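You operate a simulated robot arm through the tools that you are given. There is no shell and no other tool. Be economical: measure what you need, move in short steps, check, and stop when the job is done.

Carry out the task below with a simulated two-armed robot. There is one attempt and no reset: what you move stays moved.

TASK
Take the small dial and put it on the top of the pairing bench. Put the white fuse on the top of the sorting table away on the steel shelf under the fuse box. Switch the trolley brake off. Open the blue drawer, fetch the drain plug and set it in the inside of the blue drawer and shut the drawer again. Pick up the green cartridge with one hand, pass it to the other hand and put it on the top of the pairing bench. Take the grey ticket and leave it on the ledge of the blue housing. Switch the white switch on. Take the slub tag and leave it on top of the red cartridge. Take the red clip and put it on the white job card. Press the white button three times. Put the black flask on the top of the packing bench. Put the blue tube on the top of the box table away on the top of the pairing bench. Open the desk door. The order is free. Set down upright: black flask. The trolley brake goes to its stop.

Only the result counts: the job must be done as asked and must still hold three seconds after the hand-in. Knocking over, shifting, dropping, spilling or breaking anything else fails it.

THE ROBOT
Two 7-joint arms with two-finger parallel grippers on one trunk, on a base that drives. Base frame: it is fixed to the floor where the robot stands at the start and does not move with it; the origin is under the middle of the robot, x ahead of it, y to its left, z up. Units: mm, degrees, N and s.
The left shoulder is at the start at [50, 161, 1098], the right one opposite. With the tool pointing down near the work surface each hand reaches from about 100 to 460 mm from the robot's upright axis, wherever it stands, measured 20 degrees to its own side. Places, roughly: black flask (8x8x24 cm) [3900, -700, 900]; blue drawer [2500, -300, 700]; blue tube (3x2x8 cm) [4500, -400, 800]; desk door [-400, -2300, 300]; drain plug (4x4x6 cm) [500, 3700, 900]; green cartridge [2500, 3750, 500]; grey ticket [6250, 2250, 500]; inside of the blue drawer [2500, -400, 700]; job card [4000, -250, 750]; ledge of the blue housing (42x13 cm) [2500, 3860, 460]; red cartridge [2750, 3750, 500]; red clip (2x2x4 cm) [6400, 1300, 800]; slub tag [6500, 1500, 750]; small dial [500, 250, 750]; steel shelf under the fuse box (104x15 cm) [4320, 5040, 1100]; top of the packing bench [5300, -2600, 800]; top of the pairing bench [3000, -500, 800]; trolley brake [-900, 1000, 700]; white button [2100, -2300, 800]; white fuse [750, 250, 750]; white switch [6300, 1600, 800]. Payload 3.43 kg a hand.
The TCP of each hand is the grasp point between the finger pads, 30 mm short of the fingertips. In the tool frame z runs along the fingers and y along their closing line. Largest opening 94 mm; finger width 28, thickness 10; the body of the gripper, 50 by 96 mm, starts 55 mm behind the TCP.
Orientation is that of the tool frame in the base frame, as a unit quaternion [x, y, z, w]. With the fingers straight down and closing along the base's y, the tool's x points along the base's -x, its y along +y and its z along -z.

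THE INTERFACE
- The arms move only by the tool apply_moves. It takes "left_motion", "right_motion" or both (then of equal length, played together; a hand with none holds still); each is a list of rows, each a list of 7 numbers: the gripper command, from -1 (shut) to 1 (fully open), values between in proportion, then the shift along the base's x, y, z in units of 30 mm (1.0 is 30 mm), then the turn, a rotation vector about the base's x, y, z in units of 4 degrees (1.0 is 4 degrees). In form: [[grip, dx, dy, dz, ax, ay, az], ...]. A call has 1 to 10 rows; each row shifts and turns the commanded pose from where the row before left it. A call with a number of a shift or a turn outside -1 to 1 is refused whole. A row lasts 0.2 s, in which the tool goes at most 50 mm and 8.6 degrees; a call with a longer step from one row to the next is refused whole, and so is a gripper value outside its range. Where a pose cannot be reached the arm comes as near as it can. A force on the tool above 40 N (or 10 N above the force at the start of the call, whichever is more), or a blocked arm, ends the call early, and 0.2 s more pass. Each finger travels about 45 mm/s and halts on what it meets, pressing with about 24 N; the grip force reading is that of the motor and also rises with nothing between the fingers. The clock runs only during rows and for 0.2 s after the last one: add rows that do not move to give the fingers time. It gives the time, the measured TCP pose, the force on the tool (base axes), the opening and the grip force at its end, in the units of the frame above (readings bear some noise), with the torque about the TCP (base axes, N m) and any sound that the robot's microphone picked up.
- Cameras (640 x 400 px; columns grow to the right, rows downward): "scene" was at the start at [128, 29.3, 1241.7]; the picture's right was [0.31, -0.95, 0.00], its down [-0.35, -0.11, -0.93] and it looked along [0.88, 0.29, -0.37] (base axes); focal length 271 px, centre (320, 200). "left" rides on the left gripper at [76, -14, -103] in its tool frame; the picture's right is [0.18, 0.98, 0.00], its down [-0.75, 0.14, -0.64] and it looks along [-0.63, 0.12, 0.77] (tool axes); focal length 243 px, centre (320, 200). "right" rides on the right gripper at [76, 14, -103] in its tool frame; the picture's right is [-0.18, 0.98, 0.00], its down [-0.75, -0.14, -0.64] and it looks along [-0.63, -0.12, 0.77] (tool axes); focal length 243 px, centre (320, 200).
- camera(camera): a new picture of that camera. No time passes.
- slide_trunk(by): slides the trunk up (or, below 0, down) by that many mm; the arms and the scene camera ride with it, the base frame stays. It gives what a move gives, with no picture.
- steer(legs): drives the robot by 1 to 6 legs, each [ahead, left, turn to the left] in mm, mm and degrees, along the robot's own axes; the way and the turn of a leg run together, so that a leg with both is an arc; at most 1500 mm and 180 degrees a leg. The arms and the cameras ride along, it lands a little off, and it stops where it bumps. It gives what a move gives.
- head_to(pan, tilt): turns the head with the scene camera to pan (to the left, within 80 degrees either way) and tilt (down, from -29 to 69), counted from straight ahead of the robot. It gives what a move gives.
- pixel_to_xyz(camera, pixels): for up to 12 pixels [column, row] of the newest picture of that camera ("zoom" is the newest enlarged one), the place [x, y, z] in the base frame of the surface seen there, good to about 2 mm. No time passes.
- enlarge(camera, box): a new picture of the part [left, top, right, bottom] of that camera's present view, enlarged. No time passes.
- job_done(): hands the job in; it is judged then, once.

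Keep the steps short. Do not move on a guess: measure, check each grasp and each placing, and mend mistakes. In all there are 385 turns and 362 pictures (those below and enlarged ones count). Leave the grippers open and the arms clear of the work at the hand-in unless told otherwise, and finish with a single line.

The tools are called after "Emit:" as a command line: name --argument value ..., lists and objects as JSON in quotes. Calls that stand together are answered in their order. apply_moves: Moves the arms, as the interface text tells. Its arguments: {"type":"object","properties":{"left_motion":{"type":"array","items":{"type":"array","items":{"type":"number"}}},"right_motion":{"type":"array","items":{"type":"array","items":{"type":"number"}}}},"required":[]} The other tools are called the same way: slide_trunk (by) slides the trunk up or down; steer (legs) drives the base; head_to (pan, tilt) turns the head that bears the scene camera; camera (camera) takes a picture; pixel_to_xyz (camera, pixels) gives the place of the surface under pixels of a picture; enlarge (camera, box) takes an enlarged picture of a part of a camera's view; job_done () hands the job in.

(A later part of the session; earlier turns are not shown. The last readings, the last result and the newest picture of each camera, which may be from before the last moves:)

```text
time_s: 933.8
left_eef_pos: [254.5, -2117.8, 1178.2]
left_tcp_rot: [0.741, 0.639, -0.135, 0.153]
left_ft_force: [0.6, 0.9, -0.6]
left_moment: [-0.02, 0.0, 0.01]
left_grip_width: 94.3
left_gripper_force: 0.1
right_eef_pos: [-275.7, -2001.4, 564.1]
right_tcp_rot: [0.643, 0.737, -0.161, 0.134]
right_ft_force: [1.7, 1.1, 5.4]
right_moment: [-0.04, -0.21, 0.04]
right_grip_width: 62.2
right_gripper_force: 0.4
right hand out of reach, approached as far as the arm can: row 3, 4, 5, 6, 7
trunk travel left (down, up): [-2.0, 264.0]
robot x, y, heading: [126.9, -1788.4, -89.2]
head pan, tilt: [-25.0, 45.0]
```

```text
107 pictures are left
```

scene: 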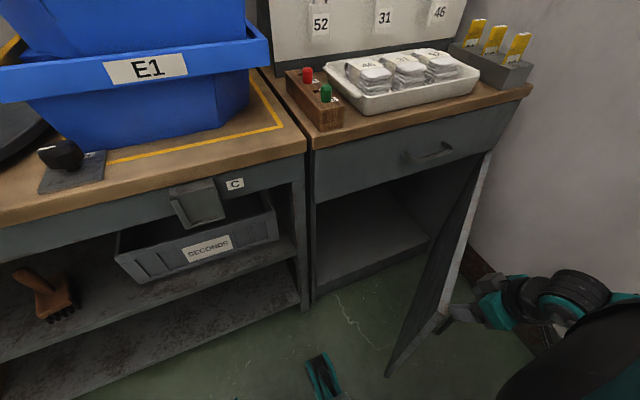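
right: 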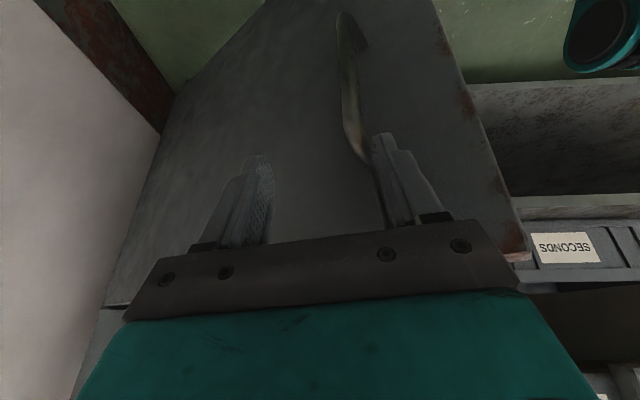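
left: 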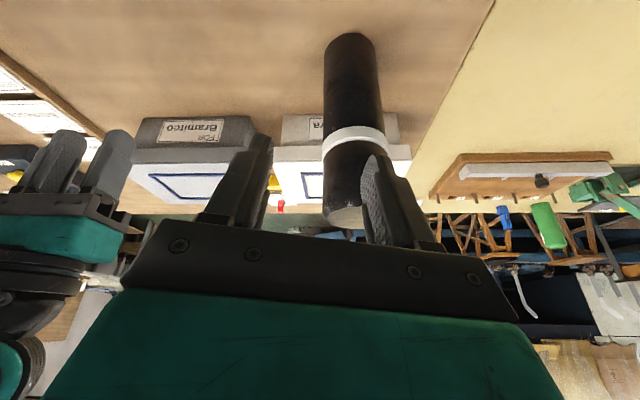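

Emit:
apply_moves --right_motion '[[0.3, 0.1, 0.8, 0.3, 0, 0, 0], [0.3, 0.3, 0.8, 0.5, 0, 0, 0], [0.3, 0.6, 0.5, 0.8, 0, 0, 0], [0.3, 0.9, 0, 1, 0, 0, 0], [0.3, 1, 0, 0.8, 0, 0, 0]]'

Emit:
camera --camera "scene"

```text
time_s: 934.6
left_eef_pos: [261.9, -2112.2, 1178.1]
left_tcp_rot: [0.738, 0.642, -0.138, 0.156]
left_ft_force: [-0.4, -0.2, -0.2]
left_moment: [-0.02, 0.01, -0.01]
left_grip_width: 94.0
left_gripper_force: 0.0
right_eef_pos: [-229.8, -2004.7, 587.0]
right_tcp_rot: [0.583, 0.786, -0.167, 0.121]
right_ft_force: [-0.5, 0.2, 0.3]
right_moment: [0.01, 0.03, -0.01]
right_grip_width: 61.1
right_gripper_force: 0.0
right hand out of reach, approached as far as the arm can: row 1, 2, 3
trunk travel left (down, up): [-2.0, 264.0]
robot x, y, heading: [128.1, -1793.0, -88.3]
head pan, tilt: [-25.0, 45.0]
stopped in row 3 (right hand): the arm was blocked; the commanded pose is now the measured one
```

```text
106 pictures are left
```

scene: 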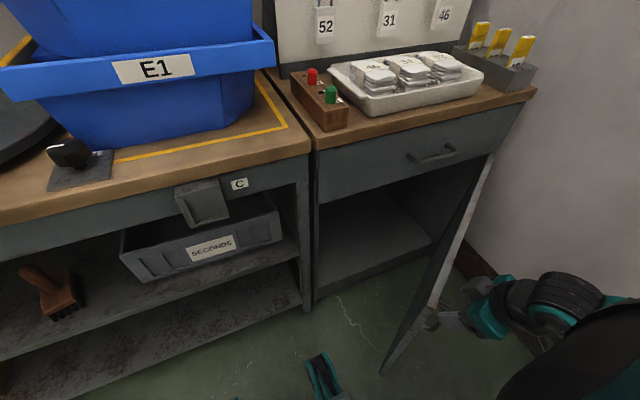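

The arm is blocked by something; look to the right.

Emit:
head_to --pan -80 --tilt 40

Emit:
camera --camera "scene"

```text
time_s: 935.9
left_eef_pos: [258.5, -2114.7, 1175.5]
left_tcp_rot: [0.739, 0.642, -0.137, 0.154]
left_ft_force: [0.2, 0.8, 0.8]
left_moment: [0.02, -0.02, -0.02]
left_grip_width: 94.4
left_gripper_force: 0.1
right_eef_pos: [-230.9, -2006.3, 588.1]
right_tcp_rot: [0.584, 0.785, -0.168, 0.123]
right_ft_force: [-0.3, -0.5, -0.3]
right_moment: [-0.01, 0.02, -0.04]
right_grip_width: 60.8
right_gripper_force: 0.0
trunk travel left (down, up): [-2.0, 264.0]
robot x, y, heading: [126.7, -1793.7, -88.6]
head pan, tilt: [-80.0, 40.0]
```

```text
105 pictures are left
```

scene: 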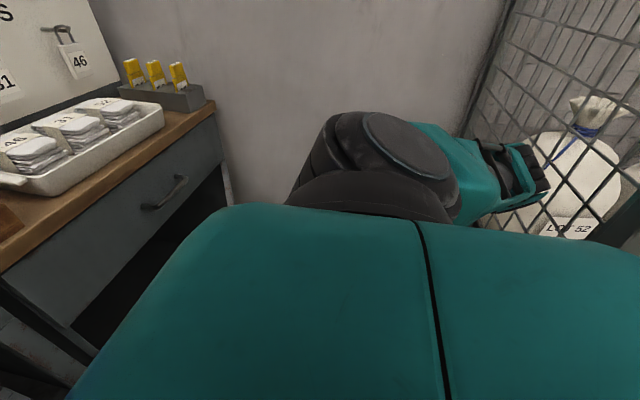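

The right elbow is touching the cage mesh. Move away from it: strafe left (+x).

Emit:
pixel_to_xyz --camera "scene" --pixels '[[545, 180], [520, 165], [550, 150], [500, 120]]'

Emit:
steer --legs '[[0, 120, 0], [0, 200, 0]]'

Emit:
camera --camera "scene"

```text
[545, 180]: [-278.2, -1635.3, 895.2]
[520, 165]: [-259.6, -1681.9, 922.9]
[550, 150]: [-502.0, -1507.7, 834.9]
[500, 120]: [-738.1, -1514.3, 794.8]
```

```text
time_s: 939.5
left_eef_pos: [564.1, -2093.5, 1184.9]
left_tcp_rot: [0.741, 0.636, -0.14, 0.163]
left_ft_force: [0.7, 1.4, 0.5]
left_moment: [0.0, -0.03, 0.01]
left_grip_width: 93.8
left_gripper_force: 0.1
right_eef_pos: [82.5, -1987.3, 588.1]
right_tcp_rot: [0.591, 0.777, -0.171, 0.129]
right_ft_force: [1.1, -0.1, 0.6]
right_moment: [-0.01, 0.01, 0.0]
right_grip_width: 61.1
right_gripper_force: 0.0
trunk travel left (down, up): [-2.0, 264.0]
robot x, y, heading: [447.5, -1783.2, -89.5]
head pan, tilt: [-80.0, 40.0]
```

```text
104 pictures are left
```

scene: 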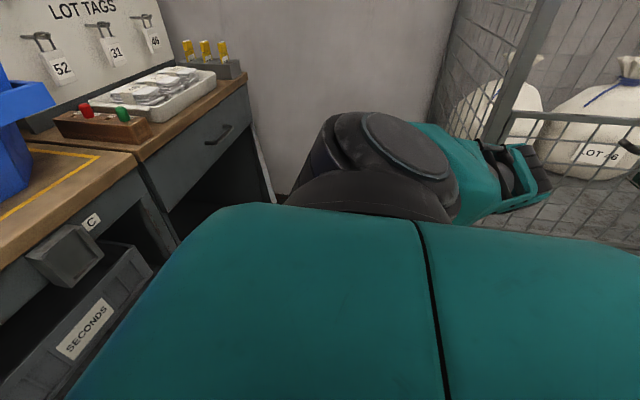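

Now set the right hand at lat 425 / fwd 290 / z 500, closed, in open space.

Emit:
apply_moves --right_motion '[[-1, -0.3, -0.6, -0.5, 0, 0, 0], [-1, -0.4, -0.6, -0.5, 0, 0, 0], [-1, -0.4, -0.6, -0.6, 0, 0, 0], [-1, -0.4, -0.6, -0.6, 0, 0, 0], [-1, -0.4, -0.6, -0.6, 0, 0, 0]]'

Emit:
head_to --pan -40 --tilt 40

Emit:
camera --camera "scene"

```text
time_s: 940.7
left_eef_pos: [564.3, -2093.4, 1185.7]
left_tcp_rot: [0.742, 0.636, -0.14, 0.162]
left_ft_force: [-1.0, 0.2, -0.2]
left_moment: [-0.01, -0.01, 0.01]
left_grip_width: 93.8
left_gripper_force: 0.0
right_eef_pos: [24.2, -2073.9, 503.7]
right_tcp_rot: [0.591, 0.777, -0.171, 0.131]
right_ft_force: [0.5, 0.6, 0.2]
right_moment: [0.0, 0.03, 0.02]
right_grip_width: 0.3
right_gripper_force: 23.8
trunk travel left (down, up): [-2.0, 264.0]
robot x, y, heading: [444.4, -1785.6, -89.4]
head pan, tilt: [-80.0, 40.0]
```

```text
time_s: 941.8
left_eef_pos: [564.6, -2092.4, 1184.6]
left_tcp_rot: [0.742, 0.635, -0.14, 0.163]
left_ft_force: [-0.5, -0.6, 0.5]
left_moment: [0.0, 0.0, 0.0]
left_grip_width: 94.3
left_gripper_force: 0.1
right_eef_pos: [25.4, -2075.3, 505.7]
right_tcp_rot: [0.591, 0.777, -0.172, 0.13]
right_ft_force: [0.0, -0.2, -0.4]
right_moment: [0.0, 0.0, 0.01]
right_grip_width: 0.0
right_gripper_force: 24.2
trunk travel left (down, up): [-2.0, 264.0]
robot x, y, heading: [443.4, -1780.7, -89.6]
head pan, tilt: [-40.0, 40.0]
```

```text
103 pictures are left
```

scene: 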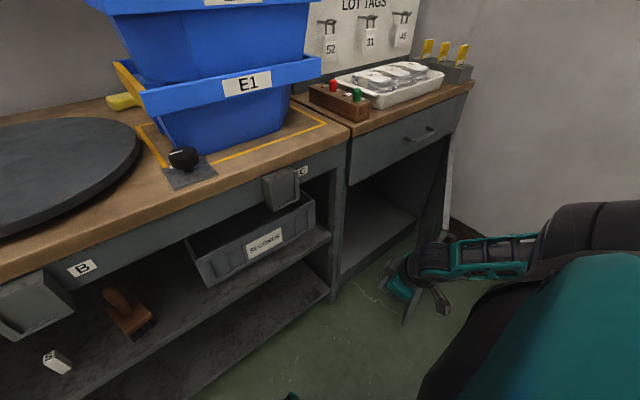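

Emit:
pixel_to_xyz --camera "scene" --pixels '[[447, 165], [444, 210], [408, 310], [425, 245], [437, 180], [418, 230]]'

Emit:
steer --legs '[[50, 0, 0], [0, -200, 0]]'

Emit:
camera --camera "scene"

```text
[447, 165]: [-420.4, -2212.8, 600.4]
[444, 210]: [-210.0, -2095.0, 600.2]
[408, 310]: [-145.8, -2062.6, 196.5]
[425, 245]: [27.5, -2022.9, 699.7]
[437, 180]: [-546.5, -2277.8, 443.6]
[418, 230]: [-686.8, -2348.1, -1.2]
```

```text
time_s: 944.5
left_eef_pos: [383.6, -2143.8, 1183.7]
left_tcp_rot: [0.744, 0.633, -0.141, 0.162]
left_ft_force: [0.6, -0.2, 0.1]
left_moment: [-0.03, 0.01, 0.0]
left_grip_width: 94.2
left_gripper_force: 0.0
right_eef_pos: [-149.6, -2121.0, 504.8]
right_tcp_rot: [0.595, 0.775, -0.165, 0.134]
right_ft_force: [2.1, 1.2, 1.9]
right_moment: [0.14, 0.21, -0.14]
right_grip_width: 0.2
right_gripper_force: 24.2
trunk travel left (down, up): [-2.0, 264.0]
robot x, y, heading: [266.0, -1840.1, -89.7]
head pan, tilt: [-40.0, 40.0]
stopped in leg 2: the robot was blocked; the commanded pose is now the measured one
```

```text
102 pictures are left
```

scene: 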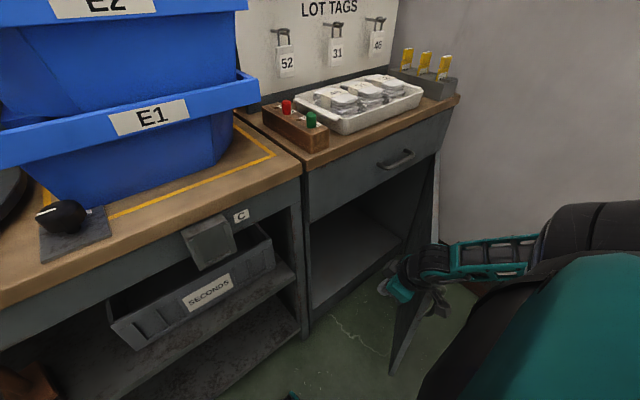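

My forearm crosses the door top from this side. Better: face −x and push with the right hand ahead, forearm staying east of the door edge. Back away east first and reposition the hand.

Emit:
steer --legs '[[0, 420, 0]]'

Emit:
apply_moves --right_motion '[[-1, 1, 0, 0, 0, 0, 0], [-1, 1, 0, 0, 0, 0, 0], [-1, 1, -0.3, 0, 0, 0, 0], [-1, 1, -0.5, 0, 0, 0, 0], [-1, 1, -0.5, 0, 0, 0, 0], [-1, 1, -0.5, 0, 0, 0, 0], [-1, 1, -0.5, 0, 0, 0, 0], [-1, 1, -0.5, 0, 0, 0, 0], [-1, 1, -0.5, 0, 0, 0, 0], [-1, 1, -0.5, 0, 0, 0, 0]]'

Emit:
apply_moves --right_motion '[[-1, 1, -0.5, 0, 0, 0, 0], [-1, 0.8, -0.5, 0, 0, 0, 0]]'

Emit:
steer --legs '[[0, 0, -80]]'

Emit:
head_to --pan 0 --tilt 40

Emit:
camera --camera "scene"

```text
time_s: 948.7
left_eef_pos: [807.4, -2138.6, 1184.8]
left_tcp_rot: [0.742, 0.636, -0.141, 0.162]
left_ft_force: [0.6, -0.6, 0.4]
left_moment: [0.05, 0.01, 0.0]
left_grip_width: 94.2
left_gripper_force: 0.0
right_eef_pos: [273.5, -2118.7, 504.8]
right_tcp_rot: [0.592, 0.777, -0.164, 0.136]
right_ft_force: [-0.1, -0.1, -0.7]
right_moment: [0.01, 0.04, 0.02]
right_grip_width: 0.0
right_gripper_force: 23.9
trunk travel left (down, up): [-2.0, 264.0]
robot x, y, heading: [685.5, -1828.5, -89.3]
head pan, tilt: [-40.0, 40.0]
```

```text
time_s: 950.9
left_eef_pos: [808.4, -2140.2, 1184.5]
left_tcp_rot: [0.741, 0.636, -0.14, 0.163]
left_ft_force: [-0.5, 0.1, 0.2]
left_moment: [-0.05, 0.0, -0.01]
left_grip_width: 94.1
left_gripper_force: 0.2
right_eef_pos: [466.5, -2195.1, 511.2]
right_tcp_rot: [0.594, 0.776, -0.165, 0.135]
right_ft_force: [-1.0, 0.2, -0.4]
right_moment: [0.02, -0.01, -0.02]
right_grip_width: 0.0
right_gripper_force: 23.8
right hand out of reach, approached as far as the arm can: row 5, 6, 7, 8, 9
trunk travel left (down, up): [-2.0, 264.0]
robot x, y, heading: [684.2, -1833.2, -89.3]
head pan, tilt: [-40.0, 40.0]
```

```text
time_s: 951.5
left_eef_pos: [806.9, -2138.2, 1184.8]
left_tcp_rot: [0.741, 0.636, -0.14, 0.163]
left_ft_force: [-0.3, 0.0, 0.4]
left_moment: [-0.02, 0.01, 0.01]
left_grip_width: 94.0
left_gripper_force: 0.0
right_eef_pos: [522.5, -2225.2, 511.2]
right_tcp_rot: [0.593, 0.776, -0.166, 0.135]
right_ft_force: [0.4, -0.2, -0.2]
right_moment: [0.0, -0.01, -0.02]
right_grip_width: 0.1
right_gripper_force: 24.4
trunk travel left (down, up): [-2.0, 264.0]
robot x, y, heading: [684.8, -1833.4, -89.3]
head pan, tilt: [-40.0, 40.0]
```

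```text
time_s: 955.4
left_eef_pos: [399.0, -1995.6, 1184.2]
left_tcp_rot: [0.977, -0.002, -0.212, 0.032]
left_ft_force: [0.3, 0.0, 0.6]
left_moment: [0.01, 0.02, -0.02]
left_grip_width: 94.0
left_gripper_force: 0.2
right_eef_pos: [272.4, -1726.5, 511.1]
right_tcp_rot: [0.956, 0.202, -0.213, -0.005]
right_ft_force: [0.7, -0.1, 0.2]
right_moment: [-0.01, -0.01, -0.01]
right_grip_width: 0.0
right_gripper_force: 24.2
trunk travel left (down, up): [-2.0, 264.0]
robot x, y, heading: [684.8, -1826.4, -170.9]
head pan, tilt: [-40.0, 40.0]
```

```text
time_s: 956.5
left_eef_pos: [399.0, -1995.9, 1185.2]
left_tcp_rot: [0.977, -0.003, -0.212, 0.032]
left_ft_force: [0.0, -0.5, 0.6]
left_moment: [0.0, 0.01, -0.03]
left_grip_width: 94.0
left_gripper_force: 0.1
right_eef_pos: [271.4, -1726.6, 511.5]
right_tcp_rot: [0.956, 0.202, -0.213, -0.005]
right_ft_force: [-0.9, 0.5, -1.0]
right_moment: [-0.03, 0.02, 0.03]
right_grip_width: 0.0
right_gripper_force: 24.1
trunk travel left (down, up): [-2.0, 264.0]
robot x, y, heading: [684.3, -1828.0, -171.1]
head pan, tilt: [0.0, 40.0]
```

```text
101 pictures are left
```

scene: 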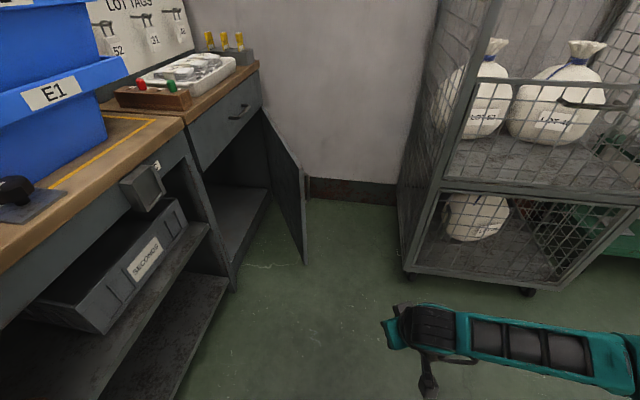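

Emit:
pixel_to_xyz --camera "scene" --pixels '[[303, 180], [304, 255], [275, 125], [285, 200], [410, 265], [440, 190], [270, 230], [405, 160], [530, 292]]'

```text
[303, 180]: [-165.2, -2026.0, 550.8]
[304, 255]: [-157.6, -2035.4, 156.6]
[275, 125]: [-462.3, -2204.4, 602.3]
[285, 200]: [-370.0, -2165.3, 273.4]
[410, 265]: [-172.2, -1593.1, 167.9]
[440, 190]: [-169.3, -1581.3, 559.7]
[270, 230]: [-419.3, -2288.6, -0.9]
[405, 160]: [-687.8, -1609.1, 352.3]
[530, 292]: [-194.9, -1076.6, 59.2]
```

Cage is unmoved; door at 30°. I'll use the right arm stretched sideways (heading −100…−120), which keeps the elbow inside. Reposition.

Emit:
steer --legs '[[0, 0, 71]]'

Emit:
apply_moves --right_motion '[[-1, -0.95, 0.45, 0, 0, 0, 0], [-1, -0.95, 0.45, 0, 0, 0, 0], [-1, -0.95, 0.45, 0, 0, 0, 0], [-1, -0.95, 0.45, 0, 0, 0, 0], [-1, -0.95, 0.45, 0, 0, 0, 0], [-1, -0.95, 0.45, 0, 0, 0, 0], [-1, -0.95, 0.45, 0, 0, 0, 0], [-1, -0.95, 0.45, 0, 0, 0, 0], [-1, -0.95, 0.45, 0, 0, 0, 0], [-1, -0.95, 0.45, 0, 0, 0, 0]]'

Emit:
apply_moves --right_motion '[[-1, -0.95, 0.3, 0, 0, 0, 0], [-1, -0.95, 0, 0, 0, 0, 0], [-1, -0.95, 0, 0, 0, 0, 0]]'

Emit:
head_to --pan -60 --tilt 40

Emit:
camera --camera "scene"

```text
time_s: 960.0
left_eef_pos: [758.9, -2154.4, 1185.8]
left_tcp_rot: [0.788, 0.577, -0.152, 0.152]
left_ft_force: [-0.4, -0.4, -0.2]
left_moment: [0.02, 0.0, 0.0]
left_grip_width: 94.2
left_gripper_force: 0.0
right_eef_pos: [465.4, -2194.4, 510.3]
right_tcp_rot: [0.65, 0.729, -0.174, 0.122]
right_ft_force: [0.4, -0.3, -0.3]
right_moment: [0.01, 0.0, -0.01]
right_grip_width: 0.2
right_gripper_force: 24.3
trunk travel left (down, up): [-2.0, 264.0]
robot x, y, heading: [684.8, -1828.7, -97.8]
head pan, tilt: [0.0, 40.0]
```

```text
time_s: 962.2
left_eef_pos: [757.9, -2153.2, 1185.0]
left_tcp_rot: [0.788, 0.576, -0.153, 0.152]
left_ft_force: [0.3, -0.9, 0.3]
left_moment: [0.0, 0.02, 0.04]
left_grip_width: 94.3
left_gripper_force: 0.0
right_eef_pos: [179.9, -2059.9, 513.4]
right_tcp_rot: [0.65, 0.729, -0.175, 0.123]
right_ft_force: [0.0, 0.2, 0.4]
right_moment: [-0.01, 0.0, 0.03]
right_grip_width: 0.0
right_gripper_force: 23.7
trunk travel left (down, up): [-2.0, 264.0]
robot x, y, heading: [684.9, -1829.3, -97.8]
head pan, tilt: [0.0, 40.0]
```

```text
time_s: 963.0
left_eef_pos: [756.9, -2154.1, 1184.6]
left_tcp_rot: [0.788, 0.577, -0.153, 0.152]
left_ft_force: [0.3, 0.1, 0.1]
left_moment: [0.01, 0.0, 0.03]
left_grip_width: 93.8
left_gripper_force: 0.0
right_eef_pos: [110.0, -2054.7, 505.5]
right_tcp_rot: [0.653, 0.722, -0.187, 0.131]
right_ft_force: [-1.0, -3.1, 2.3]
right_moment: [0.27, -0.09, 0.02]
right_grip_width: 0.0
right_gripper_force: 23.4
right hand out of reach, approached as far as the arm can: row 3
trunk travel left (down, up): [-2.0, 264.0]
robot x, y, heading: [688.2, -1830.4, -97.9]
head pan, tilt: [0.0, 40.0]
```

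```text
time_s: 964.3
left_eef_pos: [758.8, -2154.6, 1183.9]
left_tcp_rot: [0.788, 0.576, -0.152, 0.152]
left_ft_force: [-0.1, -1.1, -0.5]
left_moment: [0.0, -0.02, 0.0]
left_grip_width: 94.2
left_gripper_force: 0.0
right_eef_pos: [111.0, -2051.9, 504.1]
right_tcp_rot: [0.654, 0.723, -0.184, 0.13]
right_ft_force: [0.3, 0.4, -0.2]
right_moment: [0.0, 0.02, 0.02]
right_grip_width: 0.2
right_gripper_force: 24.0
trunk travel left (down, up): [-2.0, 264.0]
robot x, y, heading: [686.2, -1830.5, -98.0]
head pan, tilt: [-60.0, 40.0]
```

```text
100 pictures are left
```

scene: 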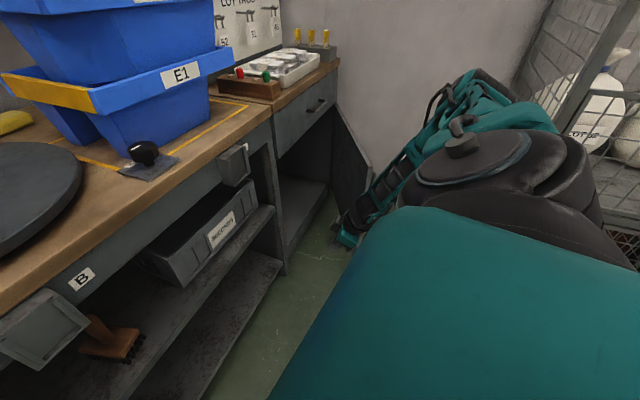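

The stretched arm reaches 616 mm with the elbow in line. Now bring the hand inside the door edge, then sweep: first translate.

Emit:
steer --legs '[[120, -216, 0]]'

Emit:
camera --camera "scene"

```text
time_s: 966.8
left_eef_pos: [534.6, -2245.8, 1184.1]
left_tcp_rot: [0.788, 0.576, -0.152, 0.152]
left_ft_force: [0.0, 0.0, 0.4]
left_moment: [-0.01, -0.02, -0.02]
left_grip_width: 94.3
left_gripper_force: 0.0
right_eef_pos: [-112.9, -2145.9, 506.2]
right_tcp_rot: [0.653, 0.723, -0.185, 0.13]
right_ft_force: [0.5, 0.1, 0.1]
right_moment: [-0.04, 0.0, 0.01]
right_grip_width: 0.1
right_gripper_force: 24.5
trunk travel left (down, up): [-2.0, 264.0]
robot x, y, heading: [464.2, -1923.2, -97.5]
head pan, tilt: [-60.0, 40.0]
```

```text
99 pictures are left
```

scene: 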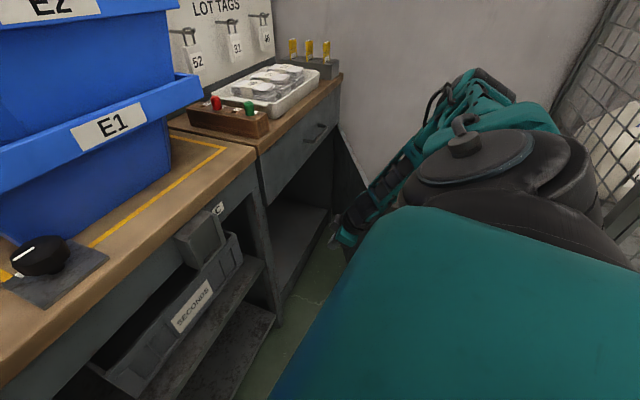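

Emit:
steer --legs '[[45, -144, 0]]'

Emit:
steer --legs '[[0, 0, -12]]'

Emit:
camera --camera "scene"

```text
time_s: 968.7
left_eef_pos: [383.4, -2270.2, 1185.8]
left_tcp_rot: [0.789, 0.576, -0.153, 0.151]
left_ft_force: [-0.3, 0.1, 0.0]
left_moment: [-0.05, 0.02, -0.02]
left_grip_width: 94.4
left_gripper_force: 0.1
right_eef_pos: [-263.7, -2169.2, 506.6]
right_tcp_rot: [0.653, 0.723, -0.186, 0.131]
right_ft_force: [-0.1, 0.7, -0.6]
right_moment: [0.0, 0.01, -0.03]
right_grip_width: 0.0
right_gripper_force: 24.3
trunk travel left (down, up): [-2.0, 264.0]
robot x, y, heading: [310.6, -1946.9, -98.1]
head pan, tilt: [-60.0, 40.0]
```

```text
time_s: 969.9
left_eef_pos: [313.2, -2276.5, 1183.7]
left_tcp_rot: [0.846, 0.489, -0.167, 0.135]
left_ft_force: [-1.0, -0.4, 0.1]
left_moment: [-0.03, -0.03, -0.01]
left_grip_width: 94.1
left_gripper_force: 0.0
right_eef_pos: [-297.6, -2040.6, 505.6]
right_tcp_rot: [0.727, 0.649, -0.198, 0.109]
right_ft_force: [-0.3, 0.1, -0.2]
right_moment: [0.0, -0.03, -0.02]
right_grip_width: 0.1
right_gripper_force: 23.9
trunk travel left (down, up): [-2.0, 264.0]
robot x, y, heading: [311.7, -1947.3, -110.4]
head pan, tilt: [-60.0, 40.0]
```

```text
98 pictures are left
```

scene: 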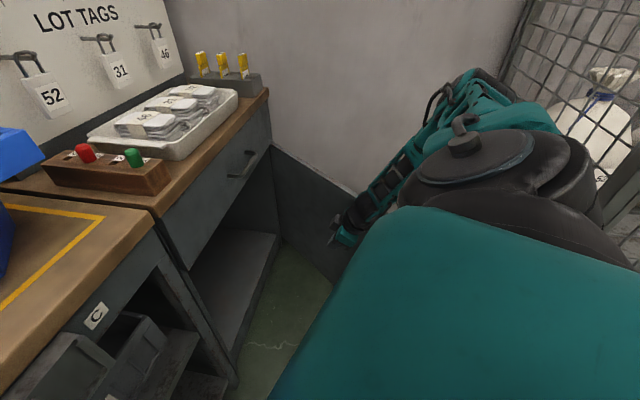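

It pushes the door. Continue turning, then drive −x.

Emit:
steer --legs '[[0, 0, -9]]'

Emit:
steer --legs '[[50, -87, 0]]'

Emit:
camera --camera "scene"

```text
time_s: 971.0
left_eef_pos: [262.9, -2274.5, 1184.8]
left_tcp_rot: [0.881, 0.422, -0.178, 0.121]
left_ft_force: [0.4, -0.8, -0.1]
left_moment: [0.04, 0.0, 0.01]
left_grip_width: 93.9
left_gripper_force: 0.0
right_eef_pos: [-305.2, -1947.5, 506.5]
right_tcp_rot: [0.776, 0.589, -0.206, 0.094]
right_ft_force: [0.1, -0.1, -0.1]
right_moment: [0.0, -0.03, 0.0]
right_grip_width: 0.2
right_gripper_force: 23.8
trunk travel left (down, up): [-2.0, 264.0]
robot x, y, heading: [310.7, -1946.1, -119.1]
head pan, tilt: [-60.0, 40.0]
```

```text
time_s: 972.4
left_eef_pos: [162.7, -2275.5, 1184.2]
left_tcp_rot: [0.881, 0.422, -0.178, 0.121]
left_ft_force: [-0.3, 0.3, -0.9]
left_moment: [0.01, 0.0, -0.01]
left_grip_width: 94.1
left_gripper_force: 0.1
right_eef_pos: [-405.3, -1948.7, 506.4]
right_tcp_rot: [0.774, 0.591, -0.207, 0.095]
right_ft_force: [0.2, 0.8, 0.1]
right_moment: [0.01, 0.01, -0.02]
right_grip_width: 0.0
right_gripper_force: 24.1
trunk travel left (down, up): [-2.0, 264.0]
robot x, y, heading: [213.9, -1945.8, -119.0]
head pan, tilt: [-60.0, 40.0]
```

```text
97 pictures are left
```

scene: 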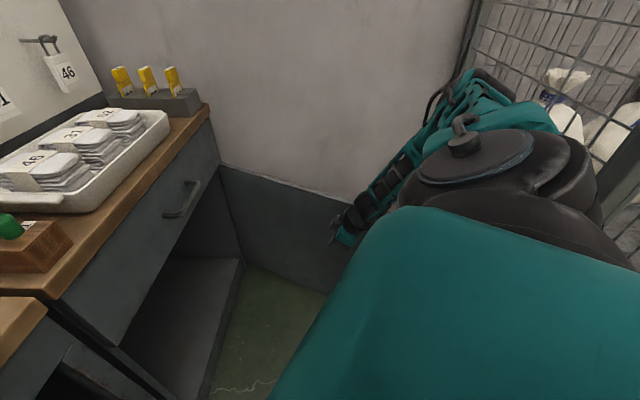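

Emit:
apply_moves --left_motion '[[1, 0.5, 0.5, 1, 0, 0, 0], [1, 0.5, 0.5, 1, 0, 0, 0]]'

Emit:
steer --legs '[[50, -87, 0]]'

Emit:
camera --camera "scene"

```text
time_s: 973.0
left_eef_pos: [192.3, -2245.2, 1245.4]
left_tcp_rot: [0.88, 0.423, -0.177, 0.122]
left_ft_force: [0.5, -0.5, 0.2]
left_moment: [0.02, 0.02, 0.0]
left_grip_width: 94.0
left_gripper_force: 0.0
right_eef_pos: [-404.4, -1948.7, 506.9]
right_tcp_rot: [0.774, 0.591, -0.207, 0.095]
right_ft_force: [-1.2, 0.1, 0.6]
right_moment: [0.0, -0.01, -0.01]
right_grip_width: 0.0
right_gripper_force: 24.2
trunk travel left (down, up): [-2.0, 264.0]
robot x, y, heading: [214.7, -1949.3, -119.0]
head pan, tilt: [-60.0, 40.0]
```

```text
time_s: 974.4
left_eef_pos: [91.7, -2248.9, 1246.1]
left_tcp_rot: [0.881, 0.422, -0.177, 0.121]
left_ft_force: [0.7, -0.6, 0.2]
left_moment: [-0.02, 0.0, 0.0]
left_grip_width: 93.9
left_gripper_force: 0.1
right_eef_pos: [-506.0, -1952.3, 506.2]
right_tcp_rot: [0.774, 0.591, -0.206, 0.094]
right_ft_force: [-0.2, 0.1, 0.3]
right_moment: [-0.01, 0.0, 0.0]
right_grip_width: 0.1
right_gripper_force: 23.8
trunk travel left (down, up): [-2.0, 264.0]
robot x, y, heading: [114.3, -1953.3, -119.0]
head pan, tilt: [-60.0, 40.0]
```

```text
96 pictures are left
```

scene: 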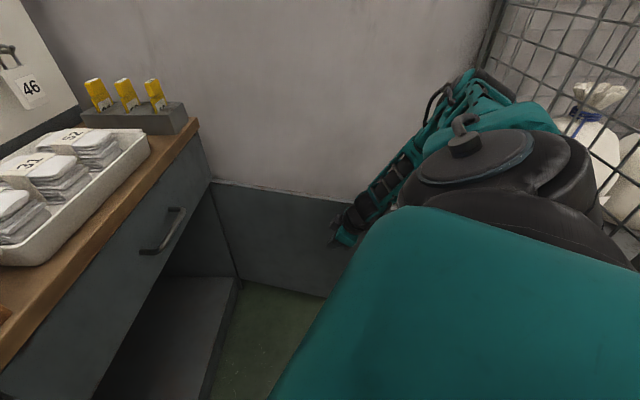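

Emit:
pixel_to_xyz --camera "scene" --pixels '[[222, 190], [260, 220], [310, 215], [330, 230], [290, 280], [360, 160]]'

```text
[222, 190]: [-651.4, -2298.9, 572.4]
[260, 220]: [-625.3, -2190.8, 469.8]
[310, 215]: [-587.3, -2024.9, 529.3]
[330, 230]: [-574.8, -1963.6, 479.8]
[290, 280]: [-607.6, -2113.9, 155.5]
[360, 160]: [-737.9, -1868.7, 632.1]
```

Door at 77°. A little more, then retreat the way I came.

Emit:
steer --legs '[[25, -43, 0]]'

Emit:
steer --legs '[[-150, 260, 0]]'

Emit:
camera --camera "scene"

```text
time_s: 975.5
left_eef_pos: [44.4, -2250.2, 1247.3]
left_tcp_rot: [0.881, 0.422, -0.178, 0.121]
left_ft_force: [1.1, -0.2, -0.7]
left_moment: [-0.02, 0.03, 0.01]
left_grip_width: 93.8
left_gripper_force: 0.1
right_eef_pos: [-553.2, -1953.0, 505.8]
right_tcp_rot: [0.775, 0.59, -0.207, 0.094]
right_ft_force: [0.8, 0.4, -0.3]
right_moment: [0.02, 0.0, 0.0]
right_grip_width: 0.1
right_gripper_force: 23.6
trunk travel left (down, up): [-2.0, 264.0]
robot x, y, heading: [61.7, -1952.3, -119.0]
head pan, tilt: [-60.0, 40.0]
```

```text
time_s: 978.3
left_eef_pos: [340.6, -2247.3, 1246.5]
left_tcp_rot: [0.881, 0.421, -0.177, 0.121]
left_ft_force: [0.5, -0.6, -0.3]
left_moment: [0.0, 0.02, -0.03]
left_grip_width: 93.8
left_gripper_force: 0.1
right_eef_pos: [-257.1, -1949.2, 506.4]
right_tcp_rot: [0.775, 0.59, -0.206, 0.094]
right_ft_force: [0.6, 0.7, -0.5]
right_moment: [-0.01, 0.0, 0.0]
right_grip_width: 0.1
right_gripper_force: 24.6
trunk travel left (down, up): [-2.0, 264.0]
robot x, y, heading: [360.2, -1952.6, -119.4]
head pan, tilt: [-60.0, 40.0]
```

```text
95 pictures are left
```

scene: 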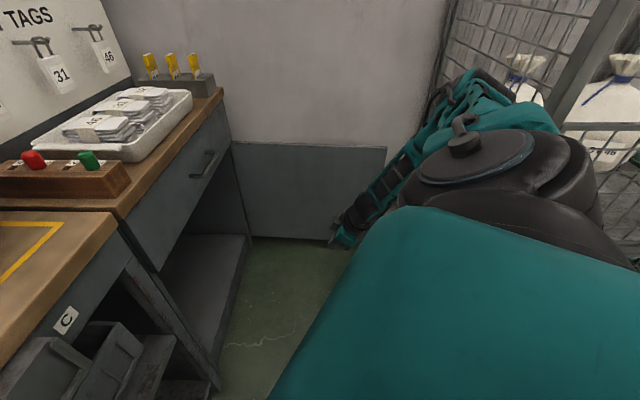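

Door is fully open. Now the last task: the trolley brake. Move to open floor, raise the arm and trunk.

Emit:
steer --legs '[[-200, 262, 0], [0, 0, 29]]'

Emit:
slide_trunk --by 120

Emit:
apply_moves --right_motion '[[-1, 0.8, 0, 1, 0, 0, 0], [-1, 0.8, 0, 1, 0, 0, 0], [-1, 0.8, 0, 1, 0, 0, 0], [-1, 0.8, 0, 1, 0, 0, 0], [-1, 0.8, 0, 1, 0, 0, 0], [-1, 0.8, 0, 1, 0, 0, 0], [-1, 0.8, 0, 1, 0, 0, 0], [-1, 0.8, 0, 1, 0, 0, 0], [-1, 0.8, 0, 1, 0, 0, 0], [-1, 0.8, 0, 1, 0, 0, 0]]'

Emit:
steer --legs '[[0, 0, 180], [0, -350, 0]]'

Emit:
head_to --pan 20 --tilt 25

Emit:
camera --camera "scene"

```text
time_s: 982.7
left_eef_pos: [816.6, -2172.8, 1245.9]
left_tcp_rot: [0.746, 0.63, -0.142, 0.163]
left_ft_force: [0.0, -0.5, -0.6]
left_moment: [-0.02, 0.01, -0.09]
left_grip_width: 93.9
left_gripper_force: 0.1
right_eef_pos: [148.8, -2202.3, 506.7]
right_tcp_rot: [0.601, 0.766, -0.176, 0.143]
right_ft_force: [0.7, 0.1, -0.3]
right_moment: [0.02, -0.02, 0.03]
right_grip_width: 0.0
right_gripper_force: 24.1
trunk travel left (down, up): [-2.0, 264.0]
robot x, y, heading: [687.1, -1902.9, -90.1]
head pan, tilt: [-60.0, 40.0]
```

```text
time_s: 984.2
left_eef_pos: [817.4, -2172.1, 1366.3]
left_tcp_rot: [0.746, 0.63, -0.142, 0.162]
left_ft_force: [-0.3, 0.1, -0.2]
left_moment: [-0.02, 0.03, 0.05]
left_grip_width: 93.8
left_gripper_force: 0.1
right_eef_pos: [150.1, -2203.9, 625.3]
right_tcp_rot: [0.601, 0.767, -0.175, 0.143]
right_ft_force: [0.2, 0.1, -0.4]
right_moment: [-0.02, 0.01, 0.01]
right_grip_width: 0.1
right_gripper_force: 24.3
trunk travel left (down, up): [-122.0, 144.0]
robot x, y, heading: [689.5, -1899.4, -90.1]
head pan, tilt: [-60.0, 40.0]
```

```text
time_s: 986.4
left_eef_pos: [816.3, -2172.1, 1366.1]
left_tcp_rot: [0.746, 0.63, -0.141, 0.162]
left_ft_force: [-0.4, -0.4, 0.2]
left_moment: [-0.01, 0.0, -0.04]
left_grip_width: 93.8
left_gripper_force: 0.1
right_eef_pos: [371.5, -2239.4, 919.9]
right_tcp_rot: [0.601, 0.767, -0.175, 0.142]
right_ft_force: [0.2, -0.9, -0.1]
right_moment: [0.0, 0.01, -0.01]
right_grip_width: 0.2
right_gripper_force: 24.3
right hand out of reach, approached as far as the arm can: row 8, 9, 10
trunk travel left (down, up): [-122.0, 144.0]
robot x, y, heading: [684.6, -1906.3, -89.9]
head pan, tilt: [-60.0, 40.0]
```

```text
time_s: 997.3
left_eef_pos: [919.4, -1638.0, 1366.2]
left_tcp_rot: [-0.623, 0.752, 0.161, 0.143]
left_ft_force: [1.1, 1.2, -0.1]
left_moment: [-0.02, 0.0, 0.0]
left_grip_width: 94.0
left_gripper_force: 0.1
right_eef_pos: [1367.0, -1579.6, 921.7]
right_tcp_rot: [0.76, -0.609, -0.141, -0.177]
right_ft_force: [0.6, 0.9, 0.2]
right_moment: [-0.02, -0.02, -0.04]
right_grip_width: 0.0
right_gripper_force: 24.0
trunk travel left (down, up): [-122.0, 144.0]
robot x, y, heading: [1043.5, -1911.4, 88.9]
head pan, tilt: [-60.0, 40.0]
```

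```text
time_s: 998.9
left_eef_pos: [918.4, -1638.4, 1367.0]
left_tcp_rot: [-0.623, 0.752, 0.159, 0.144]
left_ft_force: [-41.9, -9.6, 6.0]
left_moment: [0.3, -2.86, -2.84]
left_grip_width: 94.1
left_gripper_force: 0.0
right_eef_pos: [1366.5, -1581.3, 920.8]
right_tcp_rot: [0.761, -0.608, -0.141, -0.176]
right_ft_force: [0.7, 0.4, 0.3]
right_moment: [-0.01, -0.01, 0.01]
right_grip_width: 0.2
right_gripper_force: 23.9
trunk travel left (down, up): [-122.0, 144.0]
robot x, y, heading: [1042.0, -1911.9, 88.6]
head pan, tilt: [20.0, 25.0]
```

```text
94 pictures are left
```

scene: 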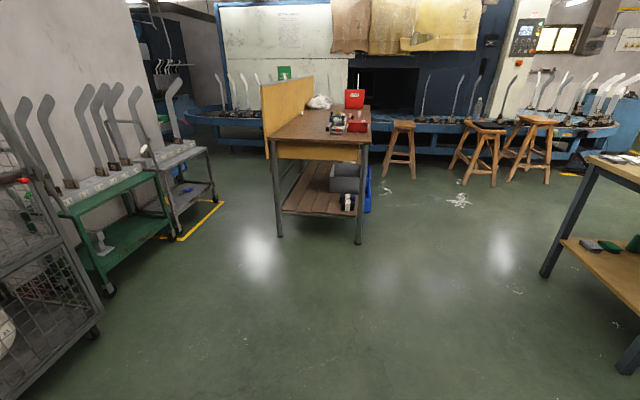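

The left hand touches my head; lower it, then measure the trolleys on the left.

Emit:
apply_moves --left_motion '[[1, 0, 1, -0.5, 0, 0, 0], [1, 0, 1, -1, 0, 0, 0], [1, 0, 1, -1, 0, 0, 0], [1, 0, 1, -1, 0, 0, 0], [1, 0, 0, -1, 0, 0, 0], [1, 0, 0, -1, 0, 0, 0], [1, 0, 0, -1, 0, 0, 0]]'

Emit:
enlarge --camera "scene" --box '[0, 60, 300, 260]'

Emit:
pixel_to_xyz --camera "scene" --pixels '[[185, 190], [150, 150], [205, 190], [90, 190], [160, 220], [178, 240], [110, 290], [220, 205], [145, 165], [175, 150]]'

```text
time_s: 1000.5
left_eef_pos: [917.7, -1519.9, 1169.7]
left_tcp_rot: [-0.623, 0.752, 0.16, 0.144]
left_ft_force: [-1.0, -0.5, -0.4]
left_moment: [0.01, 0.01, 0.01]
left_grip_width: 93.9
left_gripper_force: 0.1
right_eef_pos: [1365.7, -1580.2, 920.9]
right_tcp_rot: [0.76, -0.609, -0.141, -0.177]
right_ft_force: [0.3, 0.1, -0.3]
right_moment: [0.01, 0.0, -0.03]
right_grip_width: 0.1
right_gripper_force: 23.9
trunk travel left (down, up): [-122.0, 144.0]
robot x, y, heading: [1040.5, -1912.9, 88.8]
head pan, tilt: [20.0, 25.0]
```

```text
2.00 times, centred on (150, 160) of scene
```

zoom: 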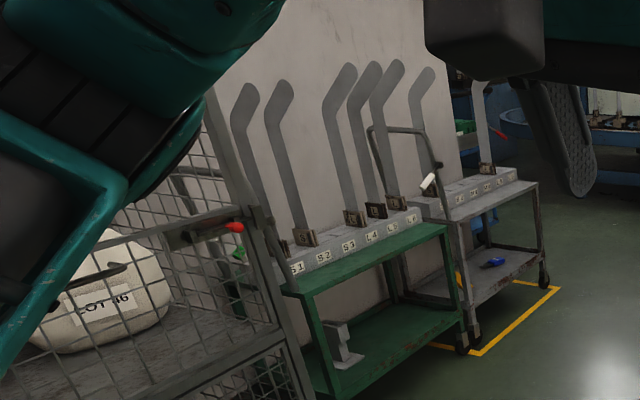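

```text
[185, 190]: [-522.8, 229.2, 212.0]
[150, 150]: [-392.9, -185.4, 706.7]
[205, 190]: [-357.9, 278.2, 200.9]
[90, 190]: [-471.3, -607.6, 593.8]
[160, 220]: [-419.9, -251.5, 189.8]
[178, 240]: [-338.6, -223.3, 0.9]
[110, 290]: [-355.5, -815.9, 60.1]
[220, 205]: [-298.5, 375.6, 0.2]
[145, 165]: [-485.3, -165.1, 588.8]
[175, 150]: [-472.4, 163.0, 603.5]
```

The brake lever (red) is at about (−862,951,660), north of the grey trolley. I'll go via the corridor west of the sorting table, facing +x with hands tucked. First drive north and turn.

Emit:
steer --legs '[[1280, 250, 0], [0, 0, -89]]'

Emit:
apply_moves --left_motion '[[1, -0.8, 0.5, 0, 0, 1, 0], [1, -0.8, 0.5, 0, 0, 1, 0], [1, -0.8, 0.3, 0, 0, 1, 0], [1, -0.6, 0, 0, 0, 1, 0], [1, -0.4, 0, 0, 0, 1, 0], [1, 0, 0, 0, 0, 0, 0], [1, 0, 0, 0, 0, 0, 0], [1, 0, 0, 0, 0, 0, 0]]' --right_motion '[[-1, 0, 0.8, 0.8, 0, 1, 0], [-1, 0, 1, 0.8, 0, 1, 0], [-1, 0, 1, 0.8, 0, 1, 0], [-1, 0, 1, 0.8, 0, 1, 0], [-1, 0, 1, 0.8, 0, 1, 0], [-1, 0, 1, 0.8, 0, 1, 0], [-1, 0, 1, 0.8, 0, 0.5, 0], [-1, 0, 1, 0.5, 0, 0, 0]]'

Emit:
head_to --pan 70 --tilt 20

Emit:
camera --camera "scene"

```text
time_s: 1010.8
left_eef_pos: [1212.9, -502.5, 1170.4]
left_tcp_rot: [0.089, 0.973, 0.013, 0.214]
left_ft_force: [-0.6, 0.2, 0.0]
left_moment: [-0.02, 0.02, -0.04]
left_grip_width: 93.9
left_gripper_force: 0.1
right_eef_pos: [1154.0, -949.1, 920.2]
right_tcp_rot: [-0.11, 0.968, -0.024, 0.225]
right_ft_force: [-0.8, -0.2, -0.4]
right_moment: [0.0, 0.01, 0.0]
right_grip_width: 0.0
right_gripper_force: 24.3
trunk travel left (down, up): [-122.0, 144.0]
robot x, y, heading: [823.7, -624.4, -1.0]
head pan, tilt: [20.0, 25.0]
```

```text
time_s: 1012.6
left_eef_pos: [1111.0, -463.4, 1171.7]
left_tcp_rot: [0.091, 0.995, -0.003, 0.042]
left_ft_force: [-0.7, 0.1, 0.0]
left_moment: [0.0, 0.0, 0.02]
left_grip_width: 94.4
left_gripper_force: 0.0
right_eef_pos: [1154.2, -716.4, 1102.1]
right_tcp_rot: [-0.113, 0.994, 0.0, 0.001]
right_ft_force: [-0.2, 0.0, -0.7]
right_moment: [0.0, 0.0, 0.01]
right_grip_width: 0.0
right_gripper_force: 24.1
trunk travel left (down, up): [-122.0, 144.0]
robot x, y, heading: [821.6, -627.9, -0.8]
head pan, tilt: [20.0, 25.0]
```

```text
time_s: 1013.8
left_eef_pos: [1109.9, -464.5, 1171.4]
left_tcp_rot: [0.091, 0.995, -0.004, 0.042]
left_ft_force: [0.3, 0.3, 0.1]
left_moment: [-0.03, 0.03, 0.02]
left_grip_width: 94.1
left_gripper_force: 0.1
right_eef_pos: [1153.8, -717.5, 1101.8]
right_tcp_rot: [-0.112, 0.994, 0.001, 0.002]
right_ft_force: [0.3, -0.2, -0.8]
right_moment: [0.03, 0.03, -0.01]
right_grip_width: 0.3
right_gripper_force: 23.7
trunk travel left (down, up): [-122.0, 144.0]
robot x, y, heading: [822.9, -628.1, -0.9]
head pan, tilt: [70.0, 20.0]
```

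```text
92 pictures are left
```

scene: 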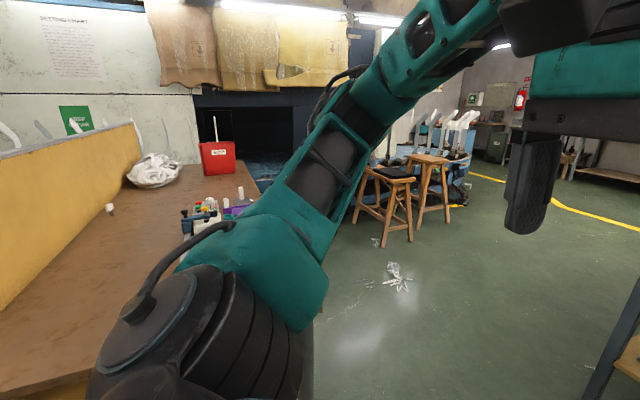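

Emit:
steer --legs '[[-800, 0, 0.9]]'

Emit:
head_to --pan 80 --tilt 15

Emit:
camera --camera "scene"

```text
time_s: 1018.1
left_eef_pos: [297.2, -452.3, 1170.5]
left_tcp_rot: [0.084, 0.996, -0.002, 0.043]
left_ft_force: [0.7, -0.1, -0.1]
left_moment: [0.0, 0.01, -0.01]
left_grip_width: 94.2
left_gripper_force: 0.0
right_eef_pos: [343.5, -703.8, 1103.6]
right_tcp_rot: [-0.119, 0.993, 0.0, 0.002]
right_ft_force: [0.2, 0.0, 0.5]
right_moment: [-0.01, 0.01, 0.03]
right_grip_width: 0.0
right_gripper_force: 24.1
trunk travel left (down, up): [-122.0, 144.0]
robot x, y, heading: [12.0, -615.9, 0.2]
head pan, tilt: [70.0, 20.0]
```

```text
time_s: 1018.9
left_eef_pos: [295.8, -454.4, 1171.2]
left_tcp_rot: [0.084, 0.996, -0.004, 0.042]
left_ft_force: [0.0, -0.4, 0.0]
left_moment: [0.0, 0.0, 0.02]
left_grip_width: 94.0
left_gripper_force: 0.0
right_eef_pos: [343.3, -704.1, 1101.6]
right_tcp_rot: [-0.118, 0.993, 0.0, 0.003]
right_ft_force: [-0.3, 0.2, 0.1]
right_moment: [0.04, 0.0, 0.0]
right_grip_width: 0.1
right_gripper_force: 24.4
trunk travel left (down, up): [-122.0, 144.0]
robot x, y, heading: [12.5, -620.6, -0.3]
head pan, tilt: [80.0, 15.0]
```

```text
91 pictures are left
```

scene: 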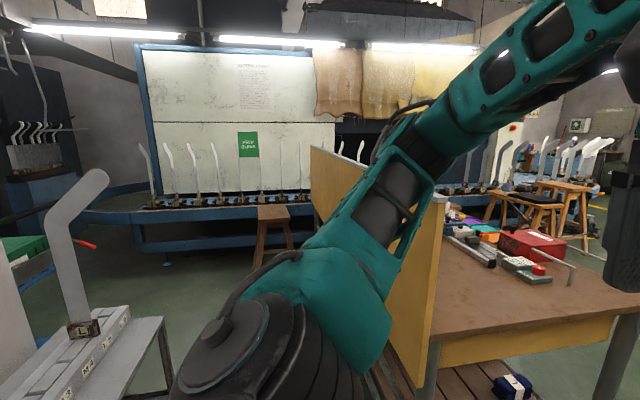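

Emit:
enlarge --camera "scene" --box '[0, 180, 180, 320]'

Emit:
pixel_to_xyz --camera "scene" --pixels '[[90, 245], [80, 241], [20, 250], [20, 285], [130, 245], [165, 262], [160, 320], [315, 160], [260, 255]]'

```text
2.86 times, centred on (90, 250) of scene
```

zoom: 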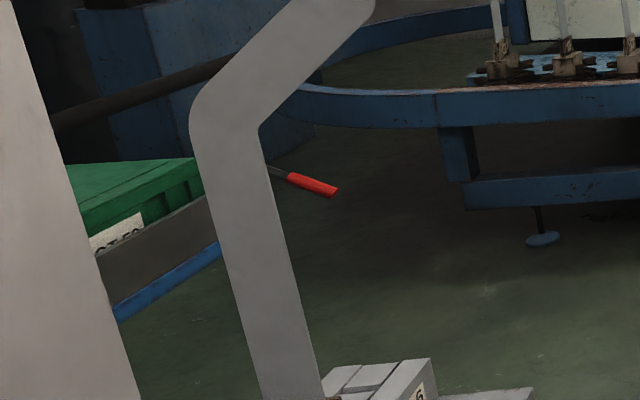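

```text
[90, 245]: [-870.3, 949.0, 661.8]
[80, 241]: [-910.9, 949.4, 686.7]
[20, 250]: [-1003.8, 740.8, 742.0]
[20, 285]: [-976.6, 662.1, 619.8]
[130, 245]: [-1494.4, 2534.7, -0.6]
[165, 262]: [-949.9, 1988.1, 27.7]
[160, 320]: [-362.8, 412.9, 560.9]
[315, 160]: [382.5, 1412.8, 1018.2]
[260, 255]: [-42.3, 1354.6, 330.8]
```

Lever pivot is on a blue trolley at x≈−950, handle tip at (−865,949,660). Strafe north through the corridor, back up west, then turn to face it.

Emit:
steer --legs '[[0, 800, 0], [0, 730, 0], [-260, 0, 0]]'

Emit:
head_to --pan 80 --tilt 25

Emit:
camera --camera "scene"

```text
time_s: 1033.9
left_eef_pos: [51.1, 1038.1, 1171.1]
left_tcp_rot: [0.092, 0.995, -0.002, 0.042]
left_ft_force: [-0.2, 0.6, 1.5]
left_moment: [0.0, -0.01, -0.01]
left_grip_width: 94.1
left_gripper_force: 0.0
right_eef_pos: [92.3, 786.1, 1101.7]
right_tcp_rot: [-0.111, 0.994, 0.0, 0.002]
right_ft_force: [0.2, -0.6, -0.4]
right_moment: [0.06, 0.03, 0.0]
right_grip_width: 0.0
right_gripper_force: 24.3
trunk travel left (down, up): [-122.0, 144.0]
robot x, y, heading: [-237.4, 878.3, -1.1]
head pan, tilt: [80.0, 15.0]
```

```text
time_s: 1034.6
left_eef_pos: [51.3, 1038.2, 1170.9]
left_tcp_rot: [0.092, 0.995, -0.003, 0.042]
left_ft_force: [-0.4, -0.4, 0.4]
left_moment: [0.01, -0.02, -0.01]
left_grip_width: 94.0
left_gripper_force: 0.0
right_eef_pos: [94.2, 785.9, 1102.1]
right_tcp_rot: [-0.11, 0.994, 0.0, 0.002]
right_ft_force: [-0.2, -0.3, 0.3]
right_moment: [-0.01, 0.01, 0.07]
right_grip_width: 0.2
right_gripper_force: 23.7
trunk travel left (down, up): [-122.0, 144.0]
robot x, y, heading: [-237.3, 876.5, -1.2]
head pan, tilt: [80.0, 25.0]
```

```text
89 pictures are left
```

scene: 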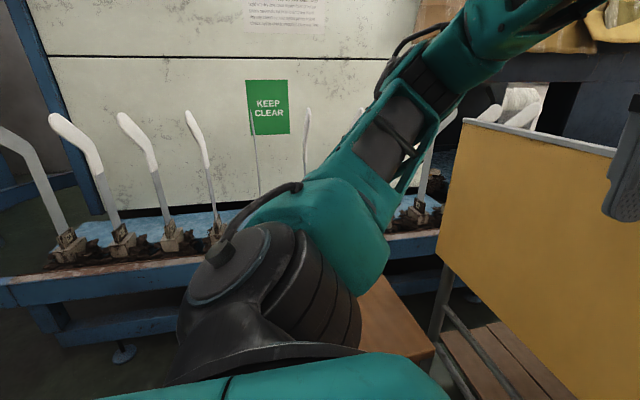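

Turn to face −x.

Emit:
steer --legs '[[0, 60, 0], [0, 0, 90], [0, 0, 91]]'

Emit:
head_to --pan 0 --tilt 35

Emit:
camera --camera "scene"

```text
time_s: 1043.6
left_eef_pos: [-510.4, 747.3, 1170.5]
left_tcp_rot: [0.998, -0.049, -0.042, -0.002]
left_ft_force: [-0.2, 0.0, 0.5]
left_moment: [0.02, 0.0, 0.01]
left_grip_width: 93.9
left_gripper_force: 0.1
right_eef_pos: [-573.4, 995.8, 1101.5]
right_tcp_rot: [0.988, 0.154, -0.002, 0.001]
right_ft_force: [0.7, 0.5, 0.6]
right_moment: [0.03, 0.01, 0.01]
right_grip_width: 0.0
right_gripper_force: 24.0
trunk travel left (down, up): [-122.0, 144.0]
robot x, y, heading: [-240.5, 934.7, -176.3]
head pan, tilt: [80.0, 25.0]
```

```text
time_s: 1045.2
left_eef_pos: [-510.0, 747.5, 1171.6]
left_tcp_rot: [0.998, -0.049, -0.043, -0.001]
left_ft_force: [-0.3, 0.4, -0.1]
left_moment: [-0.01, 0.0, -0.01]
left_grip_width: 94.1
left_gripper_force: 0.1
right_eef_pos: [-575.5, 996.0, 1103.0]
right_tcp_rot: [0.988, 0.154, -0.002, 0.001]
right_ft_force: [0.3, -0.5, 0.4]
right_moment: [-0.02, -0.01, -0.04]
right_grip_width: 0.0
right_gripper_force: 23.3
trunk travel left (down, up): [-122.0, 144.0]
robot x, y, heading: [-237.0, 933.9, -176.2]
head pan, tilt: [0.0, 35.0]
```

```text
88 pictures are left
```

scene: 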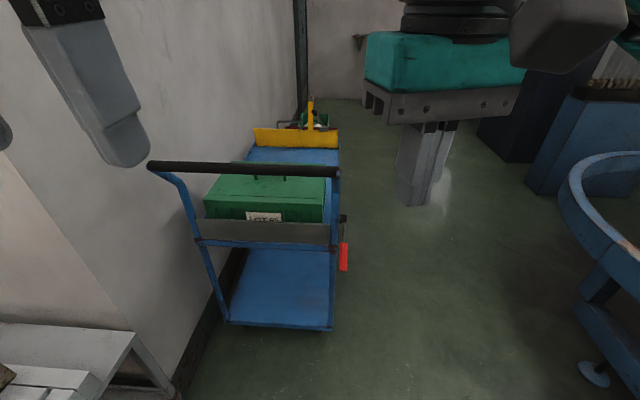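

Emit:
enlarge --camera "scene" --box '[280, 170, 420, 300]'

Emit:
pixel_to_xyz --camera "scene" --pixels '[[344, 266], [344, 255], [343, 245], [342, 232], [342, 218], [335, 230], [333, 325], [338, 172], [335, 215], [345, 190]]'

```text
3.08 times, centred on (350, 235) of scene
```

zoom: 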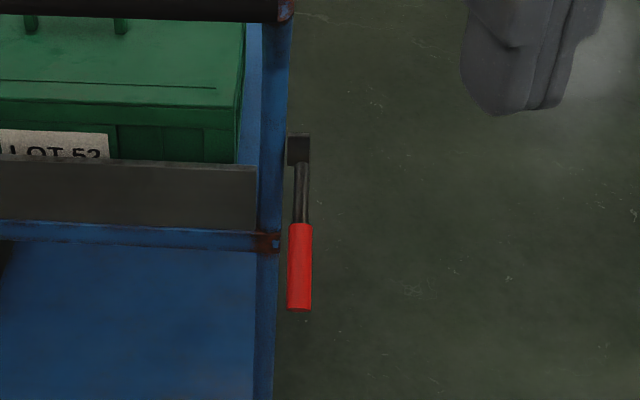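

```text
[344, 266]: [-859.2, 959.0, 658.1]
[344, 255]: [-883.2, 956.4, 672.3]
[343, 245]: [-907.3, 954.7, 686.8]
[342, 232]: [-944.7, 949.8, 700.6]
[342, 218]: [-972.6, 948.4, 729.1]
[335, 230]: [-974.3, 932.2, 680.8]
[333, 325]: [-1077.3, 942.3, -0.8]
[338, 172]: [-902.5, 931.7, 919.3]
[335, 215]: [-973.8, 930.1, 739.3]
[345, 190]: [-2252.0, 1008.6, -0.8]
```

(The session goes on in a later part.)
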